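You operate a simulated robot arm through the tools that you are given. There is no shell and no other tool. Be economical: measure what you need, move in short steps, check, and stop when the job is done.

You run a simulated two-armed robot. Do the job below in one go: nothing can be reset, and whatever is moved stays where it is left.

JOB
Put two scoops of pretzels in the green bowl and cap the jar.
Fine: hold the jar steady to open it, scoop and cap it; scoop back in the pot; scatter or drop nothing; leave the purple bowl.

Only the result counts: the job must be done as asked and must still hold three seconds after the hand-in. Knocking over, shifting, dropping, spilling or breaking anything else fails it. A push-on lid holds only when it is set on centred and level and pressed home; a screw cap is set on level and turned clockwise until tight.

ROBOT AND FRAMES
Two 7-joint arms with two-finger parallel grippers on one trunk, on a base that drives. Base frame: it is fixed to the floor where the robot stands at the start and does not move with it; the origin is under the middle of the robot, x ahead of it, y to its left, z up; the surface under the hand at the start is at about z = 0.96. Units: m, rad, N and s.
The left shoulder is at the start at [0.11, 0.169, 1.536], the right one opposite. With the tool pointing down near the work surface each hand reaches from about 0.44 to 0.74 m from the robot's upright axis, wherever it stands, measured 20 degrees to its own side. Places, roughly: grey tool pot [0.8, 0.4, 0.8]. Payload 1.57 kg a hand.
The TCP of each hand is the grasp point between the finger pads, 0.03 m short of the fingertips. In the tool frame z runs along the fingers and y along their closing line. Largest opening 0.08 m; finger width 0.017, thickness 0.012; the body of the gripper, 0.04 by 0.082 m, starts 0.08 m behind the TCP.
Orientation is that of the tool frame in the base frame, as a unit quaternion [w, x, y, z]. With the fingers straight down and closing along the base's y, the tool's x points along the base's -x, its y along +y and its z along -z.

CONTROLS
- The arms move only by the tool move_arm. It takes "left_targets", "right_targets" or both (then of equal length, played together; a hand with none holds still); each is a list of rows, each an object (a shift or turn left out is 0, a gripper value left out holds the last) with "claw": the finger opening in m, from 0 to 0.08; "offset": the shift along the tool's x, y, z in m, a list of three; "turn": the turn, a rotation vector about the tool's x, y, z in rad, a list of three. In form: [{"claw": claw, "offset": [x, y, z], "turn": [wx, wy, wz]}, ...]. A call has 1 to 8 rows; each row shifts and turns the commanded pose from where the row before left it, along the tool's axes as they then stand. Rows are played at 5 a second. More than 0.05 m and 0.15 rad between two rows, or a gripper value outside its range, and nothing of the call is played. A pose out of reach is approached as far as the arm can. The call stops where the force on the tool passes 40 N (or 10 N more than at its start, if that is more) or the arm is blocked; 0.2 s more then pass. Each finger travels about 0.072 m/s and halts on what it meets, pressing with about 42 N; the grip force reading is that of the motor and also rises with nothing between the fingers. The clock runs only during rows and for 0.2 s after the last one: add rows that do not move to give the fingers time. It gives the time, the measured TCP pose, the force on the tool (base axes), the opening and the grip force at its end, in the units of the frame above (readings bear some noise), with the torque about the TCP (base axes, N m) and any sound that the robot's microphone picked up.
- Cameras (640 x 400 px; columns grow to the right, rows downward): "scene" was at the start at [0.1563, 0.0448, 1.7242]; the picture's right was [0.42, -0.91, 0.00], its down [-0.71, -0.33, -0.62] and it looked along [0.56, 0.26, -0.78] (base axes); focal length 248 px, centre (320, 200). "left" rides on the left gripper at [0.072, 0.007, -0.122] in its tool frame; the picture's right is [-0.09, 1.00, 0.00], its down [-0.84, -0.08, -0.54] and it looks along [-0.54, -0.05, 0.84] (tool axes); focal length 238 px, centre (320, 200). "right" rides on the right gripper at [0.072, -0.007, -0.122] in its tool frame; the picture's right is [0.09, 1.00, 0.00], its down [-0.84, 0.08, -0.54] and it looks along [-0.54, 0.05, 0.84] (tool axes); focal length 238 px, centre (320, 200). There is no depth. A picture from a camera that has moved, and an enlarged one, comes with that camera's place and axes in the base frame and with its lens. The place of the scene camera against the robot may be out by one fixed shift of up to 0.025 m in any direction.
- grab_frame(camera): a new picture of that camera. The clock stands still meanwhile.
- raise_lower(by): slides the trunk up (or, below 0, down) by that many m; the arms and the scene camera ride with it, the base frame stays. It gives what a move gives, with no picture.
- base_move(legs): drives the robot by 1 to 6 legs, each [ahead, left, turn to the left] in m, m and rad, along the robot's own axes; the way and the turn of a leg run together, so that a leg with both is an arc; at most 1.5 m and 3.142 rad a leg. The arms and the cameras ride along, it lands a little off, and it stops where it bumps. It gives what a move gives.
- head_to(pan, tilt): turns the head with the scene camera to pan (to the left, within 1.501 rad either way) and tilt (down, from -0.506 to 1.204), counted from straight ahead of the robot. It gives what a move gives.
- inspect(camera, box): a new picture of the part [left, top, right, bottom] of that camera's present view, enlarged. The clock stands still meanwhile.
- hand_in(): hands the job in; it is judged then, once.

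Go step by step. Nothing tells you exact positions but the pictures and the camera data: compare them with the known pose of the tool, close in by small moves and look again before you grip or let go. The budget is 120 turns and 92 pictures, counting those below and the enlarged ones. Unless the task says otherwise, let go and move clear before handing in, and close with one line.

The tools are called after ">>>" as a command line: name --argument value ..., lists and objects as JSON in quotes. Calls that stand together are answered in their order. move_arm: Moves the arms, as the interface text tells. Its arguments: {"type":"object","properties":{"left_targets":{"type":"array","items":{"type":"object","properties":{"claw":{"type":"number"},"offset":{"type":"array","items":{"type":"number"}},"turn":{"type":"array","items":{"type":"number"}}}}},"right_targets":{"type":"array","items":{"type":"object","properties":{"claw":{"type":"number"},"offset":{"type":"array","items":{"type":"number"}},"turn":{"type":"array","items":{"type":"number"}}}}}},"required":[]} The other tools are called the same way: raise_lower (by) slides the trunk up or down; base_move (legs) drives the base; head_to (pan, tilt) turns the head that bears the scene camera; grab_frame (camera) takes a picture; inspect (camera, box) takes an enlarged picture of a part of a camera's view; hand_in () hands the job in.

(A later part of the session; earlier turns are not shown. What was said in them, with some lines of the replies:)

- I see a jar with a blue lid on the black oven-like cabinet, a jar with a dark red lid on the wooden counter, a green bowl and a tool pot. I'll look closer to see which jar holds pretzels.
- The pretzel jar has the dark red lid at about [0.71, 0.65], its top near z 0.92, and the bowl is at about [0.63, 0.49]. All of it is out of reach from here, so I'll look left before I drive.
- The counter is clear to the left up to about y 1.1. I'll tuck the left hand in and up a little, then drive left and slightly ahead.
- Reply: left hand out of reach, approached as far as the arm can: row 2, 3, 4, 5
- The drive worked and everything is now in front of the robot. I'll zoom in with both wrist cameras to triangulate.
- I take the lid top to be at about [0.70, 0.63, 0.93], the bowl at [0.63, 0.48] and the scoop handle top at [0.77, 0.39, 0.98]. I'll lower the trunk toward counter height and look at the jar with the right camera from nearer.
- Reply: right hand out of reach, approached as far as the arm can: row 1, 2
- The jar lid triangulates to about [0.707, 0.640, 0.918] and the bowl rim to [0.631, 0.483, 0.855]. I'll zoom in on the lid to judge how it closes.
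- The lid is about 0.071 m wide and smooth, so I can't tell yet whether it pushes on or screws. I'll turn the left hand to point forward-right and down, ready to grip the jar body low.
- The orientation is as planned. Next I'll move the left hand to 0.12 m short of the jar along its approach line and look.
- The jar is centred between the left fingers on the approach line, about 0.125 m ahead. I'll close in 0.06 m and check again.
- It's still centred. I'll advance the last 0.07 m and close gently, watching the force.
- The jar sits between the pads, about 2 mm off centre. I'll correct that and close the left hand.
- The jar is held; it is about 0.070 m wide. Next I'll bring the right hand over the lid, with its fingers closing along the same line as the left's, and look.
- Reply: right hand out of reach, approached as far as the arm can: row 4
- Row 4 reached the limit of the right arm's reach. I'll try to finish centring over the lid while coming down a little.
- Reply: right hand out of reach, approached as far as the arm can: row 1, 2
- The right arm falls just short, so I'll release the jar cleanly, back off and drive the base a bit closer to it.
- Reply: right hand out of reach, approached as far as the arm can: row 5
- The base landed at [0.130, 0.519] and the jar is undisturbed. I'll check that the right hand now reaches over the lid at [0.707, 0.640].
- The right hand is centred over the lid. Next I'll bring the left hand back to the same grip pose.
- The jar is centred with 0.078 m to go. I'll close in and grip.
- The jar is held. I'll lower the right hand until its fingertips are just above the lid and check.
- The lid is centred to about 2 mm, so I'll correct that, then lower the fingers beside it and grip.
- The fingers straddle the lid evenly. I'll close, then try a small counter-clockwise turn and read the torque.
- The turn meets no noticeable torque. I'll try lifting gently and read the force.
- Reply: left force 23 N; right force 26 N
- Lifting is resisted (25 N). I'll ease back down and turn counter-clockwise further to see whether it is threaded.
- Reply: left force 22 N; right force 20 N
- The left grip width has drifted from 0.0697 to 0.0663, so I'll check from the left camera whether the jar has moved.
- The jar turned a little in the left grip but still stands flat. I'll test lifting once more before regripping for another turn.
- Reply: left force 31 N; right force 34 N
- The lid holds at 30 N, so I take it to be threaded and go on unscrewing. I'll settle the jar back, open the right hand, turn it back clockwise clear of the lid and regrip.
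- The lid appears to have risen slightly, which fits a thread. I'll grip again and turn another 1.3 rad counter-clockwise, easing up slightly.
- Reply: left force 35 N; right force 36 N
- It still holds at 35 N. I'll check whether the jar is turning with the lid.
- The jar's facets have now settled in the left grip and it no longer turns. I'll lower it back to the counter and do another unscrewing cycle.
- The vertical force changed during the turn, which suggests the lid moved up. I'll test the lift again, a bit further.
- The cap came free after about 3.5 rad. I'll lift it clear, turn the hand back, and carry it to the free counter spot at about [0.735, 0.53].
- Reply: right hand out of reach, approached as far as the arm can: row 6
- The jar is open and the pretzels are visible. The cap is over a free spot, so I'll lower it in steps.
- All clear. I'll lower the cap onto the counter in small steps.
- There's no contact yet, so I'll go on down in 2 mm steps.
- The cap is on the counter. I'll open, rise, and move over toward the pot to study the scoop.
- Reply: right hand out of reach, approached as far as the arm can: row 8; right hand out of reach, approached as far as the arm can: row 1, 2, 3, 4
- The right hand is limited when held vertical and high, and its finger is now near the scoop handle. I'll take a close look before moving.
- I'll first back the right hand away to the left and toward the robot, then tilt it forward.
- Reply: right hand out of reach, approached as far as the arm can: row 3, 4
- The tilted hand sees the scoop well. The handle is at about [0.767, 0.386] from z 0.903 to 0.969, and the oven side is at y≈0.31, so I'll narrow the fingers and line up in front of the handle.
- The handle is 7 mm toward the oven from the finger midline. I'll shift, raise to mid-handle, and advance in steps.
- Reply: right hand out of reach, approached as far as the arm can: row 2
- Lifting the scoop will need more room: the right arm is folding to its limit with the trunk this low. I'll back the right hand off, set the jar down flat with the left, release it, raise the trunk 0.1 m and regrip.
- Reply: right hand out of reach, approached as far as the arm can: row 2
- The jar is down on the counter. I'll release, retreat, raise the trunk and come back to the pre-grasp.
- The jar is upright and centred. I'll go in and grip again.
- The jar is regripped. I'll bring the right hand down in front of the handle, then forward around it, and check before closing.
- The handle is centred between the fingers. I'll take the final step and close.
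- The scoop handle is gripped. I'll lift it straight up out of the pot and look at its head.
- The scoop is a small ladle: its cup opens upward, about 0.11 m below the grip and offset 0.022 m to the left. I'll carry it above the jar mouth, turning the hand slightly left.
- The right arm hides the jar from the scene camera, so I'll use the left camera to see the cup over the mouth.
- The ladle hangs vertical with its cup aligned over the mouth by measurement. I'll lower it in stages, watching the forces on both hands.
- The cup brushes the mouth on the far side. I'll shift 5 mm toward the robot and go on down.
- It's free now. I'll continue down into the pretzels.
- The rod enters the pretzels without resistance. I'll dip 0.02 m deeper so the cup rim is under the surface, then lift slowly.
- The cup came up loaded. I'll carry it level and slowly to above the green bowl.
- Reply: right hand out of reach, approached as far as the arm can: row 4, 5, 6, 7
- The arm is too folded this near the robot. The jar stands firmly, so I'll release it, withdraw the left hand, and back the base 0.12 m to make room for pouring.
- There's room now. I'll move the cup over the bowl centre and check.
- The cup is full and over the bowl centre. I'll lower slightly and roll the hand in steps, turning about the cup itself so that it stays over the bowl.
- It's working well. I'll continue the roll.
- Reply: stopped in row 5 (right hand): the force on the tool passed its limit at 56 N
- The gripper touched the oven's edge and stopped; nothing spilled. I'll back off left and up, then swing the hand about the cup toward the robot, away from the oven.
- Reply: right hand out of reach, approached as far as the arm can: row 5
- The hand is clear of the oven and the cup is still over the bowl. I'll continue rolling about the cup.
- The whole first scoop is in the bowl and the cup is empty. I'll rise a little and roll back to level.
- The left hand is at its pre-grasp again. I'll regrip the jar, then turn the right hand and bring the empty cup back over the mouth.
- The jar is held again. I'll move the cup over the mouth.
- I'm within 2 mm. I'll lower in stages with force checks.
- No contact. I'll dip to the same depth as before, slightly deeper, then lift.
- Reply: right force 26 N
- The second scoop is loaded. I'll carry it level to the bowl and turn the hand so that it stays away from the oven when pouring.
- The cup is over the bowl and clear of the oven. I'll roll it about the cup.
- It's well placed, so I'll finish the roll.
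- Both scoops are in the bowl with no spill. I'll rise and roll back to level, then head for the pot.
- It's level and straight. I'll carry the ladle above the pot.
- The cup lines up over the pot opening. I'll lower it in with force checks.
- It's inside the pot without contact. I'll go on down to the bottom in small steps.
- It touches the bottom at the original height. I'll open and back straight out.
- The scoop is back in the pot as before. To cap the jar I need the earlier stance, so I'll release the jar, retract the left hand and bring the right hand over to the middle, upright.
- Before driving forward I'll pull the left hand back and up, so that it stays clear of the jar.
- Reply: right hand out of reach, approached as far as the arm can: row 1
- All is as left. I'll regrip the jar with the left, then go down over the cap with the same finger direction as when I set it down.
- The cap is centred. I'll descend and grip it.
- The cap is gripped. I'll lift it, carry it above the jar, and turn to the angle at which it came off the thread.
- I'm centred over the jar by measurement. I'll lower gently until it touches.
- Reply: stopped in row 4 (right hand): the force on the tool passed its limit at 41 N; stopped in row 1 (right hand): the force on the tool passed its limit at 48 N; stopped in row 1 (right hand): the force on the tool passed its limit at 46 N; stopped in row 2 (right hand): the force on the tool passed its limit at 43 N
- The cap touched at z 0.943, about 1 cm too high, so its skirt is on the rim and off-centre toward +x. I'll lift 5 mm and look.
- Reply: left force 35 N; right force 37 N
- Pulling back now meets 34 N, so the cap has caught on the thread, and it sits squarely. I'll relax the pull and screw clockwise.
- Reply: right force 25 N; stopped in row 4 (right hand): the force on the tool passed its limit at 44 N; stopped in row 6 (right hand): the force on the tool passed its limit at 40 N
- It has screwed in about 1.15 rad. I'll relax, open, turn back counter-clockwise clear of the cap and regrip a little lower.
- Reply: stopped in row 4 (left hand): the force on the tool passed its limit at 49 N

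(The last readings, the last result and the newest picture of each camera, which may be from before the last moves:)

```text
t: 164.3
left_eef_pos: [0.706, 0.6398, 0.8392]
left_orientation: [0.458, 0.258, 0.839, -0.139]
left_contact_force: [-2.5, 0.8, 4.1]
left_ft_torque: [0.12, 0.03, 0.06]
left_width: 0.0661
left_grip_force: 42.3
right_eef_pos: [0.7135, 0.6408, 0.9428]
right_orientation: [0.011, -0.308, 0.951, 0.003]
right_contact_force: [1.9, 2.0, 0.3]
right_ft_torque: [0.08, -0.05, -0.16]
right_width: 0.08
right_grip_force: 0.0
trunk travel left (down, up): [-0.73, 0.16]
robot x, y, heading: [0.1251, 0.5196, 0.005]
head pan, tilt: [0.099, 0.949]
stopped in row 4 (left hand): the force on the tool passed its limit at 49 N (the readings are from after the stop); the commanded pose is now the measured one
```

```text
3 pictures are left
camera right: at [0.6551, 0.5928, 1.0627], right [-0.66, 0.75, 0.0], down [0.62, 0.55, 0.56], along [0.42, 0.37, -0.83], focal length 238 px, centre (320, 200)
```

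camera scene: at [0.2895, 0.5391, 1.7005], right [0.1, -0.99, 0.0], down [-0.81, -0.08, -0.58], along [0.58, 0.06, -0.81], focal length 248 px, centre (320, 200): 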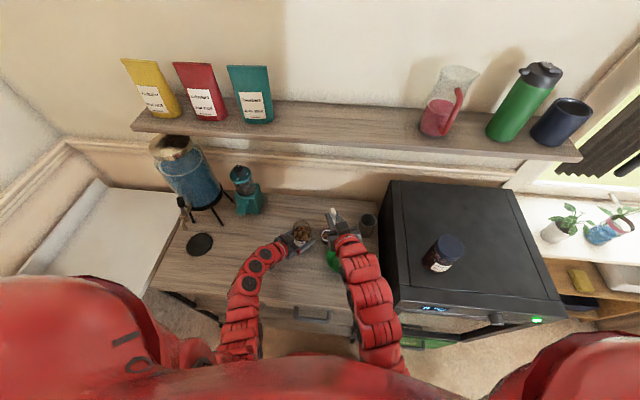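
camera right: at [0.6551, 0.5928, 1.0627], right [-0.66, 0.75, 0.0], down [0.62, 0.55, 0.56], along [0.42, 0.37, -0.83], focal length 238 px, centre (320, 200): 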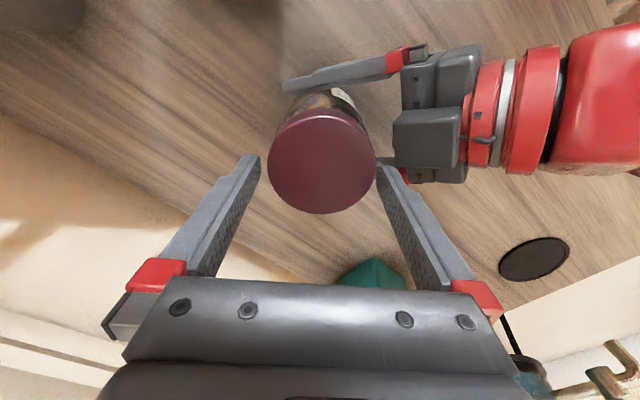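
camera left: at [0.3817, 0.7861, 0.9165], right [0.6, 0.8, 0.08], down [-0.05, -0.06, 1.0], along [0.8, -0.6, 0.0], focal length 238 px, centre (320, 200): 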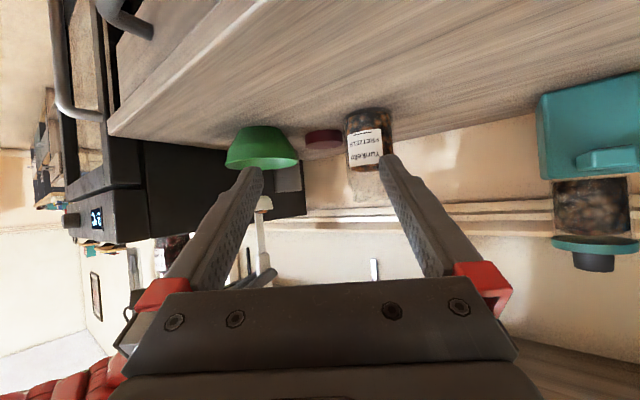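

The open hand brushed something and drifted off by about 7 mm; the cap still sits centred on the jar. I'll recentre and level the hand, then regrip and keep screwing.

>>> move_arm --right_targets '[{"offset": [0.004, 0.0007, 0], "turn": [0, 0.012, 0]}, {"offset": [0.0035, 0.0007, 0], "turn": [0, 0.011, 0]}, {}]'

>>> move_arm --right_targets '[{"claw": 0.07}, {"claw": 0.055}, {}, {}]'

```text
t: 164.8
left_eef_pos: [0.7069, 0.6364, 0.8402]
left_orientation: [0.458, 0.261, 0.838, -0.143]
left_contact_force: [-3.5, -0.9, 1.2]
left_ft_torque: [0.22, -0.21, 0.12]
left_width: 0.066
left_grip_force: 42.0
right_eef_pos: [0.7111, 0.637, 0.9435]
right_orientation: [0.011, -0.305, 0.952, 0.001]
right_contact_force: [3.0, 1.7, -0.9]
right_ft_torque: [-0.02, -0.13, -0.14]
right_width: 0.0792
right_grip_force: 0.0
trunk travel left (down, up): [-0.73, 0.16]
robot x, y, heading: [0.1281, 0.52, -0.003]
head pan, tilt: [0.099, 0.949]
stopped in row 2 (left hand): the force on the tool passed its limit at 47 N (the readings are from after the stop); the commanded pose is now the measured one
```

```text
t: 165.8
left_eef_pos: [0.7052, 0.637, 0.8397]
left_orientation: [0.458, 0.261, 0.838, -0.142]
left_contact_force: [-4.0, 0.1, -0.1]
left_ft_torque: [-0.01, -0.2, 0.01]
left_width: 0.0659
left_grip_force: 42.0
right_eef_pos: [0.7106, 0.6384, 0.9436]
right_orientation: [0.009, -0.305, 0.952, 0.001]
right_contact_force: [4.3, -0.3, 2.2]
right_ft_torque: [0.04, -0.13, -0.01]
right_width: 0.0678
right_grip_force: 41.8
trunk travel left (down, up): [-0.73, 0.16]
robot x, y, heading: [0.1257, 0.5194, -0.0]
head pan, tilt: [0.099, 0.949]
```

It's gripped again; the force came through the jar from a finger leaning on the cap. I'll screw on clockwise about the cap's own axis.

>>> move_arm --right_targets '[{"turn": [0, 0, 0.14], "offset": [0, -0.0006, 0.0004]}, {"turn": [0, 0, 0.14], "offset": [0, -0.0006, 0.0004]}, {"turn": [0, 0, 0.14], "offset": [0, -0.0006, 0.0004]}, {"turn": [0, 0, 0.14], "offset": [0, -0.0006, 0.0004]}, {}]'

>>> move_arm --right_targets '[{"turn": [0, 0, 0.14], "offset": [0, -0.0006, 0.0004]}, {"turn": [0, 0, 0.14], "offset": [0, -0.0006, 0.0004]}, {"turn": [0, 0, 0.14], "offset": [0, -0.0006, 0.0004]}, {"turn": [0, 0, 0.14], "offset": [0, -0.0006, 0.0004]}, {}]'

```text
t: 167.0
left_eef_pos: [0.7056, 0.6369, 0.8395]
left_orientation: [0.458, 0.261, 0.838, -0.142]
left_contact_force: [-3.6, 9.0, -5.0]
left_ft_torque: [-0.05, -0.24, 0.05]
left_width: 0.0662
left_grip_force: 41.8
right_eef_pos: [0.7126, 0.636, 0.9414]
right_orientation: [0.009, -0.028, 1.0, 0.003]
right_contact_force: [4.5, -11.2, 10.6]
right_ft_torque: [-0.98, -0.01, -0.01]
right_width: 0.0679
right_grip_force: 42.2
trunk travel left (down, up): [-0.73, 0.16]
robot x, y, heading: [0.1265, 0.5196, 0.002]
head pan, tilt: [0.099, 0.949]
```

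```text
t: 167.8
left_eef_pos: [0.7056, 0.6367, 0.8403]
left_orientation: [0.458, 0.26, 0.839, -0.141]
left_contact_force: [3.1, -0.8, 1.8]
left_ft_torque: [0.02, 0.44, 0.03]
left_width: 0.066
left_grip_force: 41.9
right_eef_pos: [0.7123, 0.633, 0.9421]
right_orientation: [0.008, 0.185, 0.983, 0.005]
right_contact_force: [-3.9, -2.0, 9.9]
right_ft_torque: [-0.33, 0.17, 0.01]
right_width: 0.0684
right_grip_force: 42.3
trunk travel left (down, up): [-0.73, 0.16]
robot x, y, heading: [0.1249, 0.5194, -0.002]
head pan, tilt: [0.099, 0.949]
stopped in row 4 (right hand): the force on the tool passed its limit at 42 N (the readings are from after the stop); the commanded pose is now the measured one
```

I'll relax, open, recentre and level the hand on the jar axis, then turn back for another bite.

>>> move_arm --right_targets '[{"offset": [0, 0, -0.001]}, {"claw": 0.08}, {}, {}, {"offset": [0.0062, 0.0013, 0], "turn": [0.0128, 0.014, 0]}, {}]'

>>> inspect --camera "right" --box '[220, 80, 420, 260]'

```text
t: 169.2
left_eef_pos: [0.7045, 0.6372, 0.8397]
left_orientation: [0.458, 0.259, 0.839, -0.14]
left_contact_force: [-1.2, -2.2, 7.0]
left_ft_torque: [-0.04, 0.22, 0.06]
left_width: 0.0661
left_grip_force: 42.8
right_eef_pos: [0.7065, 0.638, 0.9436]
right_orientation: [-0.002, 0.185, 0.983, -0.001]
right_contact_force: [0.3, 1.1, 0.2]
right_ft_torque: [0.01, 0.02, 0.02]
right_width: 0.08
right_grip_force: 0.1
trunk travel left (down, up): [-0.73, 0.16]
robot x, y, heading: [0.1245, 0.5156, 0.0]
head pan, tilt: [0.099, 0.949]
```

```text
2.22 times, centred on (320, 170) of right
camera zoom: at [0.6362, 0.6585, 1.0644], right [0.28, 0.96, 0.0], down [0.81, -0.23, 0.54], along [0.52, -0.15, -0.84], focal length 530 px, centre (320, 267)
```

zoom: 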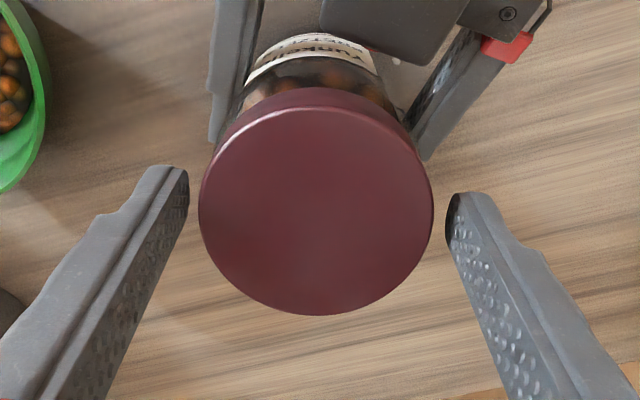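

The cap is level, centred and lower than before, so it's threading on. I'll turn back, drop 4 mm, grip and screw another 1.2 rad.

>>> move_arm --right_targets '[{"turn": [0, 0, -0.147]}, {"turn": [0, 0, -0.147]}, {"turn": [0, 0, -0.147]}, {"turn": [0, 0, -0.147]}, {"turn": [0, 0, -0.147]}, {"turn": [0, 0, -0.147]}, {"offset": [0, 0, 0.004]}, {}]'

>>> move_arm --right_targets '[{"claw": 0.07}, {"claw": 0.055}, {}, {}]'

>>> move_arm --right_targets '[{"turn": [0, 0, 0.14]}, {"turn": [0, 0, 0.14], "offset": [0, 0, 0.0004]}, {"turn": [0, 0, 0.14]}, {"turn": [0, 0, 0.14], "offset": [0, 0, 0.0004]}, {}]'

>>> move_arm --right_targets '[{"turn": [0, 0, 0.14]}, {"turn": [0, 0, 0.14], "offset": [0, 0, 0.0004]}, {"turn": [0, 0, 0.14]}, {"turn": [0, 0, 0.14], "offset": [0, 0, 0.0004]}, {}]'

```text
t: 171.0
left_eef_pos: [0.7055, 0.6371, 0.8396]
left_orientation: [0.458, 0.26, 0.839, -0.141]
left_contact_force: [-3.6, -5.6, 6.6]
left_ft_torque: [0.11, -0.44, 0.35]
left_width: 0.0661
left_grip_force: 42.5
right_eef_pos: [0.7061, 0.637, 0.9379]
right_orientation: [0.0, -0.252, 0.968, 0.0]
right_contact_force: [5.6, 3.6, 3.8]
right_ft_torque: [0.25, 0.02, -0.33]
right_width: 0.0801
right_grip_force: 0.0
trunk travel left (down, up): [-0.73, 0.16]
robot x, y, heading: [0.1274, 0.5189, -0.001]
head pan, tilt: [0.099, 0.949]
```

```text
t: 172.0
left_eef_pos: [0.7056, 0.6379, 0.8392]
left_orientation: [0.457, 0.26, 0.839, -0.14]
left_contact_force: [-5.7, 0.1, 9.9]
left_ft_torque: [-0.37, -0.28, 0.01]
left_width: 0.0664
left_grip_force: 42.0
right_eef_pos: [0.7067, 0.6367, 0.938]
right_orientation: [-0.001, -0.252, 0.968, -0.001]
right_contact_force: [6.9, -2.5, 0.6]
right_ft_torque: [-0.08, -0.18, -0.01]
right_width: 0.068
right_grip_force: 42.2
trunk travel left (down, up): [-0.73, 0.16]
robot x, y, heading: [0.128, 0.5179, -0.003]
head pan, tilt: [0.099, 0.949]
```

```text
t: 173.2
left_eef_pos: [0.7053, 0.6371, 0.8393]
left_orientation: [0.457, 0.26, 0.839, -0.14]
left_contact_force: [-4.8, 8.3, 10.1]
left_ft_torque: [-0.96, -0.21, 0.09]
left_width: 0.0665
left_grip_force: 42.3
right_eef_pos: [0.7073, 0.6356, 0.9375]
right_orientation: [-0.002, 0.026, 1.0, 0.0]
right_contact_force: [4.9, -10.4, 0.0]
right_ft_torque: [-0.12, -0.1, -0.03]
right_width: 0.0681
right_grip_force: 41.9
trunk travel left (down, up): [-0.73, 0.16]
robot x, y, heading: [0.1297, 0.5224, -0.001]
head pan, tilt: [0.099, 0.949]
```

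```text
t: 174.4
left_eef_pos: [0.705, 0.6366, 0.8385]
left_orientation: [0.458, 0.261, 0.838, -0.141]
left_contact_force: [14.2, 8.3, -0.5]
left_ft_torque: [-0.43, 0.91, -1.65]
left_width: 0.067
left_grip_force: 42.3
right_eef_pos: [0.7042, 0.6376, 0.9374]
right_orientation: [-0.002, 0.299, 0.954, -0.001]
right_contact_force: [-14.5, -13.2, 15.2]
right_ft_torque: [-0.65, 0.61, 1.7]
right_width: 0.0681
right_grip_force: 42.6
trunk travel left (down, up): [-0.73, 0.16]
robot x, y, heading: [0.1272, 0.5176, 0.0]
head pan, tilt: [0.099, 0.949]
```

The torque jumped to 1.7 N·m and the turning stopped, so the cap is tight. I'll open the right hand and lift it clear, then release the jar with the left and withdraw.

>>> move_arm --right_targets '[{"claw": 0.07}, {"claw": 0.08}, {}, {}, {"offset": [0, 0, -0.02]}, {"offset": [0, 0, -0.03]}, {}]'

>>> move_arm --left_targets '[{}, {"claw": 0.07}, {"claw": 0.08}, {}, {}]'

>>> inspect --camera "scene" --box '[240, 150, 400, 260]'

```text
t: 176.0
left_eef_pos: [0.7043, 0.6372, 0.839]
left_orientation: [0.457, 0.26, 0.839, -0.141]
left_contact_force: [-2.2, -1.6, 6.3]
left_ft_torque: [-0.29, 0.23, -0.02]
left_width: 0.0663
left_grip_force: 42.5
right_eef_pos: [0.7071, 0.6374, 0.9868]
right_orientation: [-0.001, 0.3, 0.954, -0.001]
right_contact_force: [0.3, -0.3, 0.2]
right_ft_torque: [0.03, 0.01, 0.01]
right_width: 0.0802
right_grip_force: 0.0
trunk travel left (down, up): [-0.73, 0.16]
robot x, y, heading: [0.1242, 0.517, 0.003]
head pan, tilt: [0.099, 0.949]
```

```text
t: 177.2
left_eef_pos: [0.7058, 0.6376, 0.8384]
left_orientation: [0.457, 0.26, 0.839, -0.141]
left_contact_force: [-0.2, 0.4, -0.1]
left_ft_torque: [-0.01, 0.03, 0.01]
left_width: 0.0798
left_grip_force: 0.1
right_eef_pos: [0.7058, 0.6368, 0.9864]
right_orientation: [-0.001, 0.3, 0.954, -0.001]
right_contact_force: [0.1, 0.5, 0.4]
right_ft_torque: [0.0, 0.04, -0.02]
right_width: 0.0801
right_grip_force: 0.1
trunk travel left (down, up): [-0.73, 0.16]
robot x, y, heading: [0.1286, 0.5128, 0.003]
head pan, tilt: [0.099, 0.949]
```

```text
3.64 times, centred on (320, 205) of scene
camera zoom: at [0.2871, 0.5381, 1.6005], right [0.1, -1.0, 0.0], down [-0.81, -0.08, -0.58], along [0.58, 0.06, -0.81], focal length 900 px, centre (320, 182)
```

zoom: 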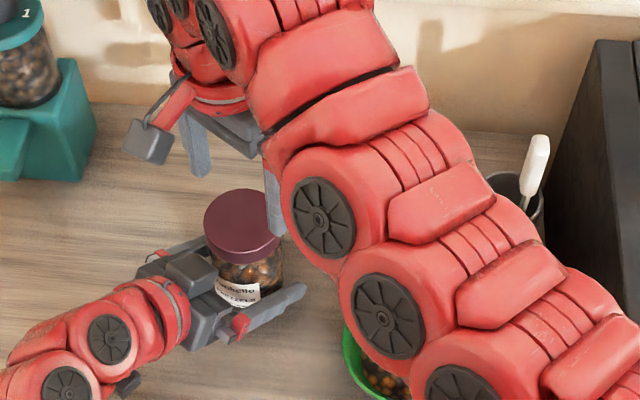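

The jar is capped and stands upright, and the scoop is in the pot. I'll withdraw the left hand along its approach line and move the right hand aside.

>>> move_arm --left_targets '[{"offset": [0, 0, -0.03]}, {"offset": [0, 0, -0.04]}, {"offset": [0, 0, -0.04]}, {"offset": [0, 0, -0.04]}, {}, {}]' --right_targets '[{}, {}, {}, {"offset": [0, -0.025, 0]}, {"offset": [0, -0.025, 0]}, {}]'

>>> grab_frame --camera "left"

```text
t: 178.6
left_eef_pos: [0.6019, 0.7091, 0.9219]
left_orientation: [0.457, 0.259, 0.839, -0.14]
left_contact_force: [-0.1, 0.3, -0.5]
left_ft_torque: [0.0, -0.01, 0.0]
left_width: 0.0803
left_grip_force: 0.3
right_eef_pos: [0.6922, 0.6158, 0.9863]
right_orientation: [-0.001, 0.3, 0.954, 0.0]
right_contact_force: [0.5, 0.0, 0.5]
right_ft_torque: [0.04, -0.01, -0.01]
right_width: 0.0801
right_grip_force: 0.0
right hand out of reach, approached as far as the arm can: row 5
trunk travel left (down, up): [-0.73, 0.16]
robot x, y, heading: [0.127, 0.5178, 0.0]
head pan, tilt: [0.099, 0.949]
```

```text
0 pictures are left
camera left: at [0.4892, 0.7935, 0.9273], right [0.6, 0.79, 0.08], down [-0.05, -0.06, 1.0], along [0.8, -0.6, 0.0], focal length 238 px, centre (320, 200)
```

left: 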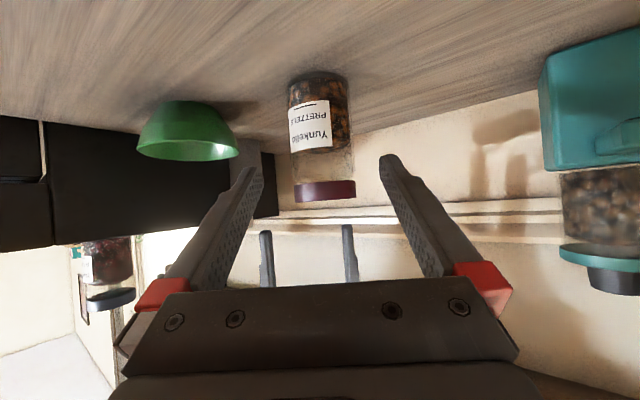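

The jar stands upright with its cap level and tight, the bowl holds both scoops, the scoop is in its pot, and both hands are clear. I'm handing in.

>>> hand_in

```text
The job is handed in.
```

I put two scoops of pretzels in the green bowl, screwed the jar's cap on tight, and put the scoop back in its pot. In the pictures I saw no spills and nothing else moved, though the gripper once bumped the oven edge during the first pour.
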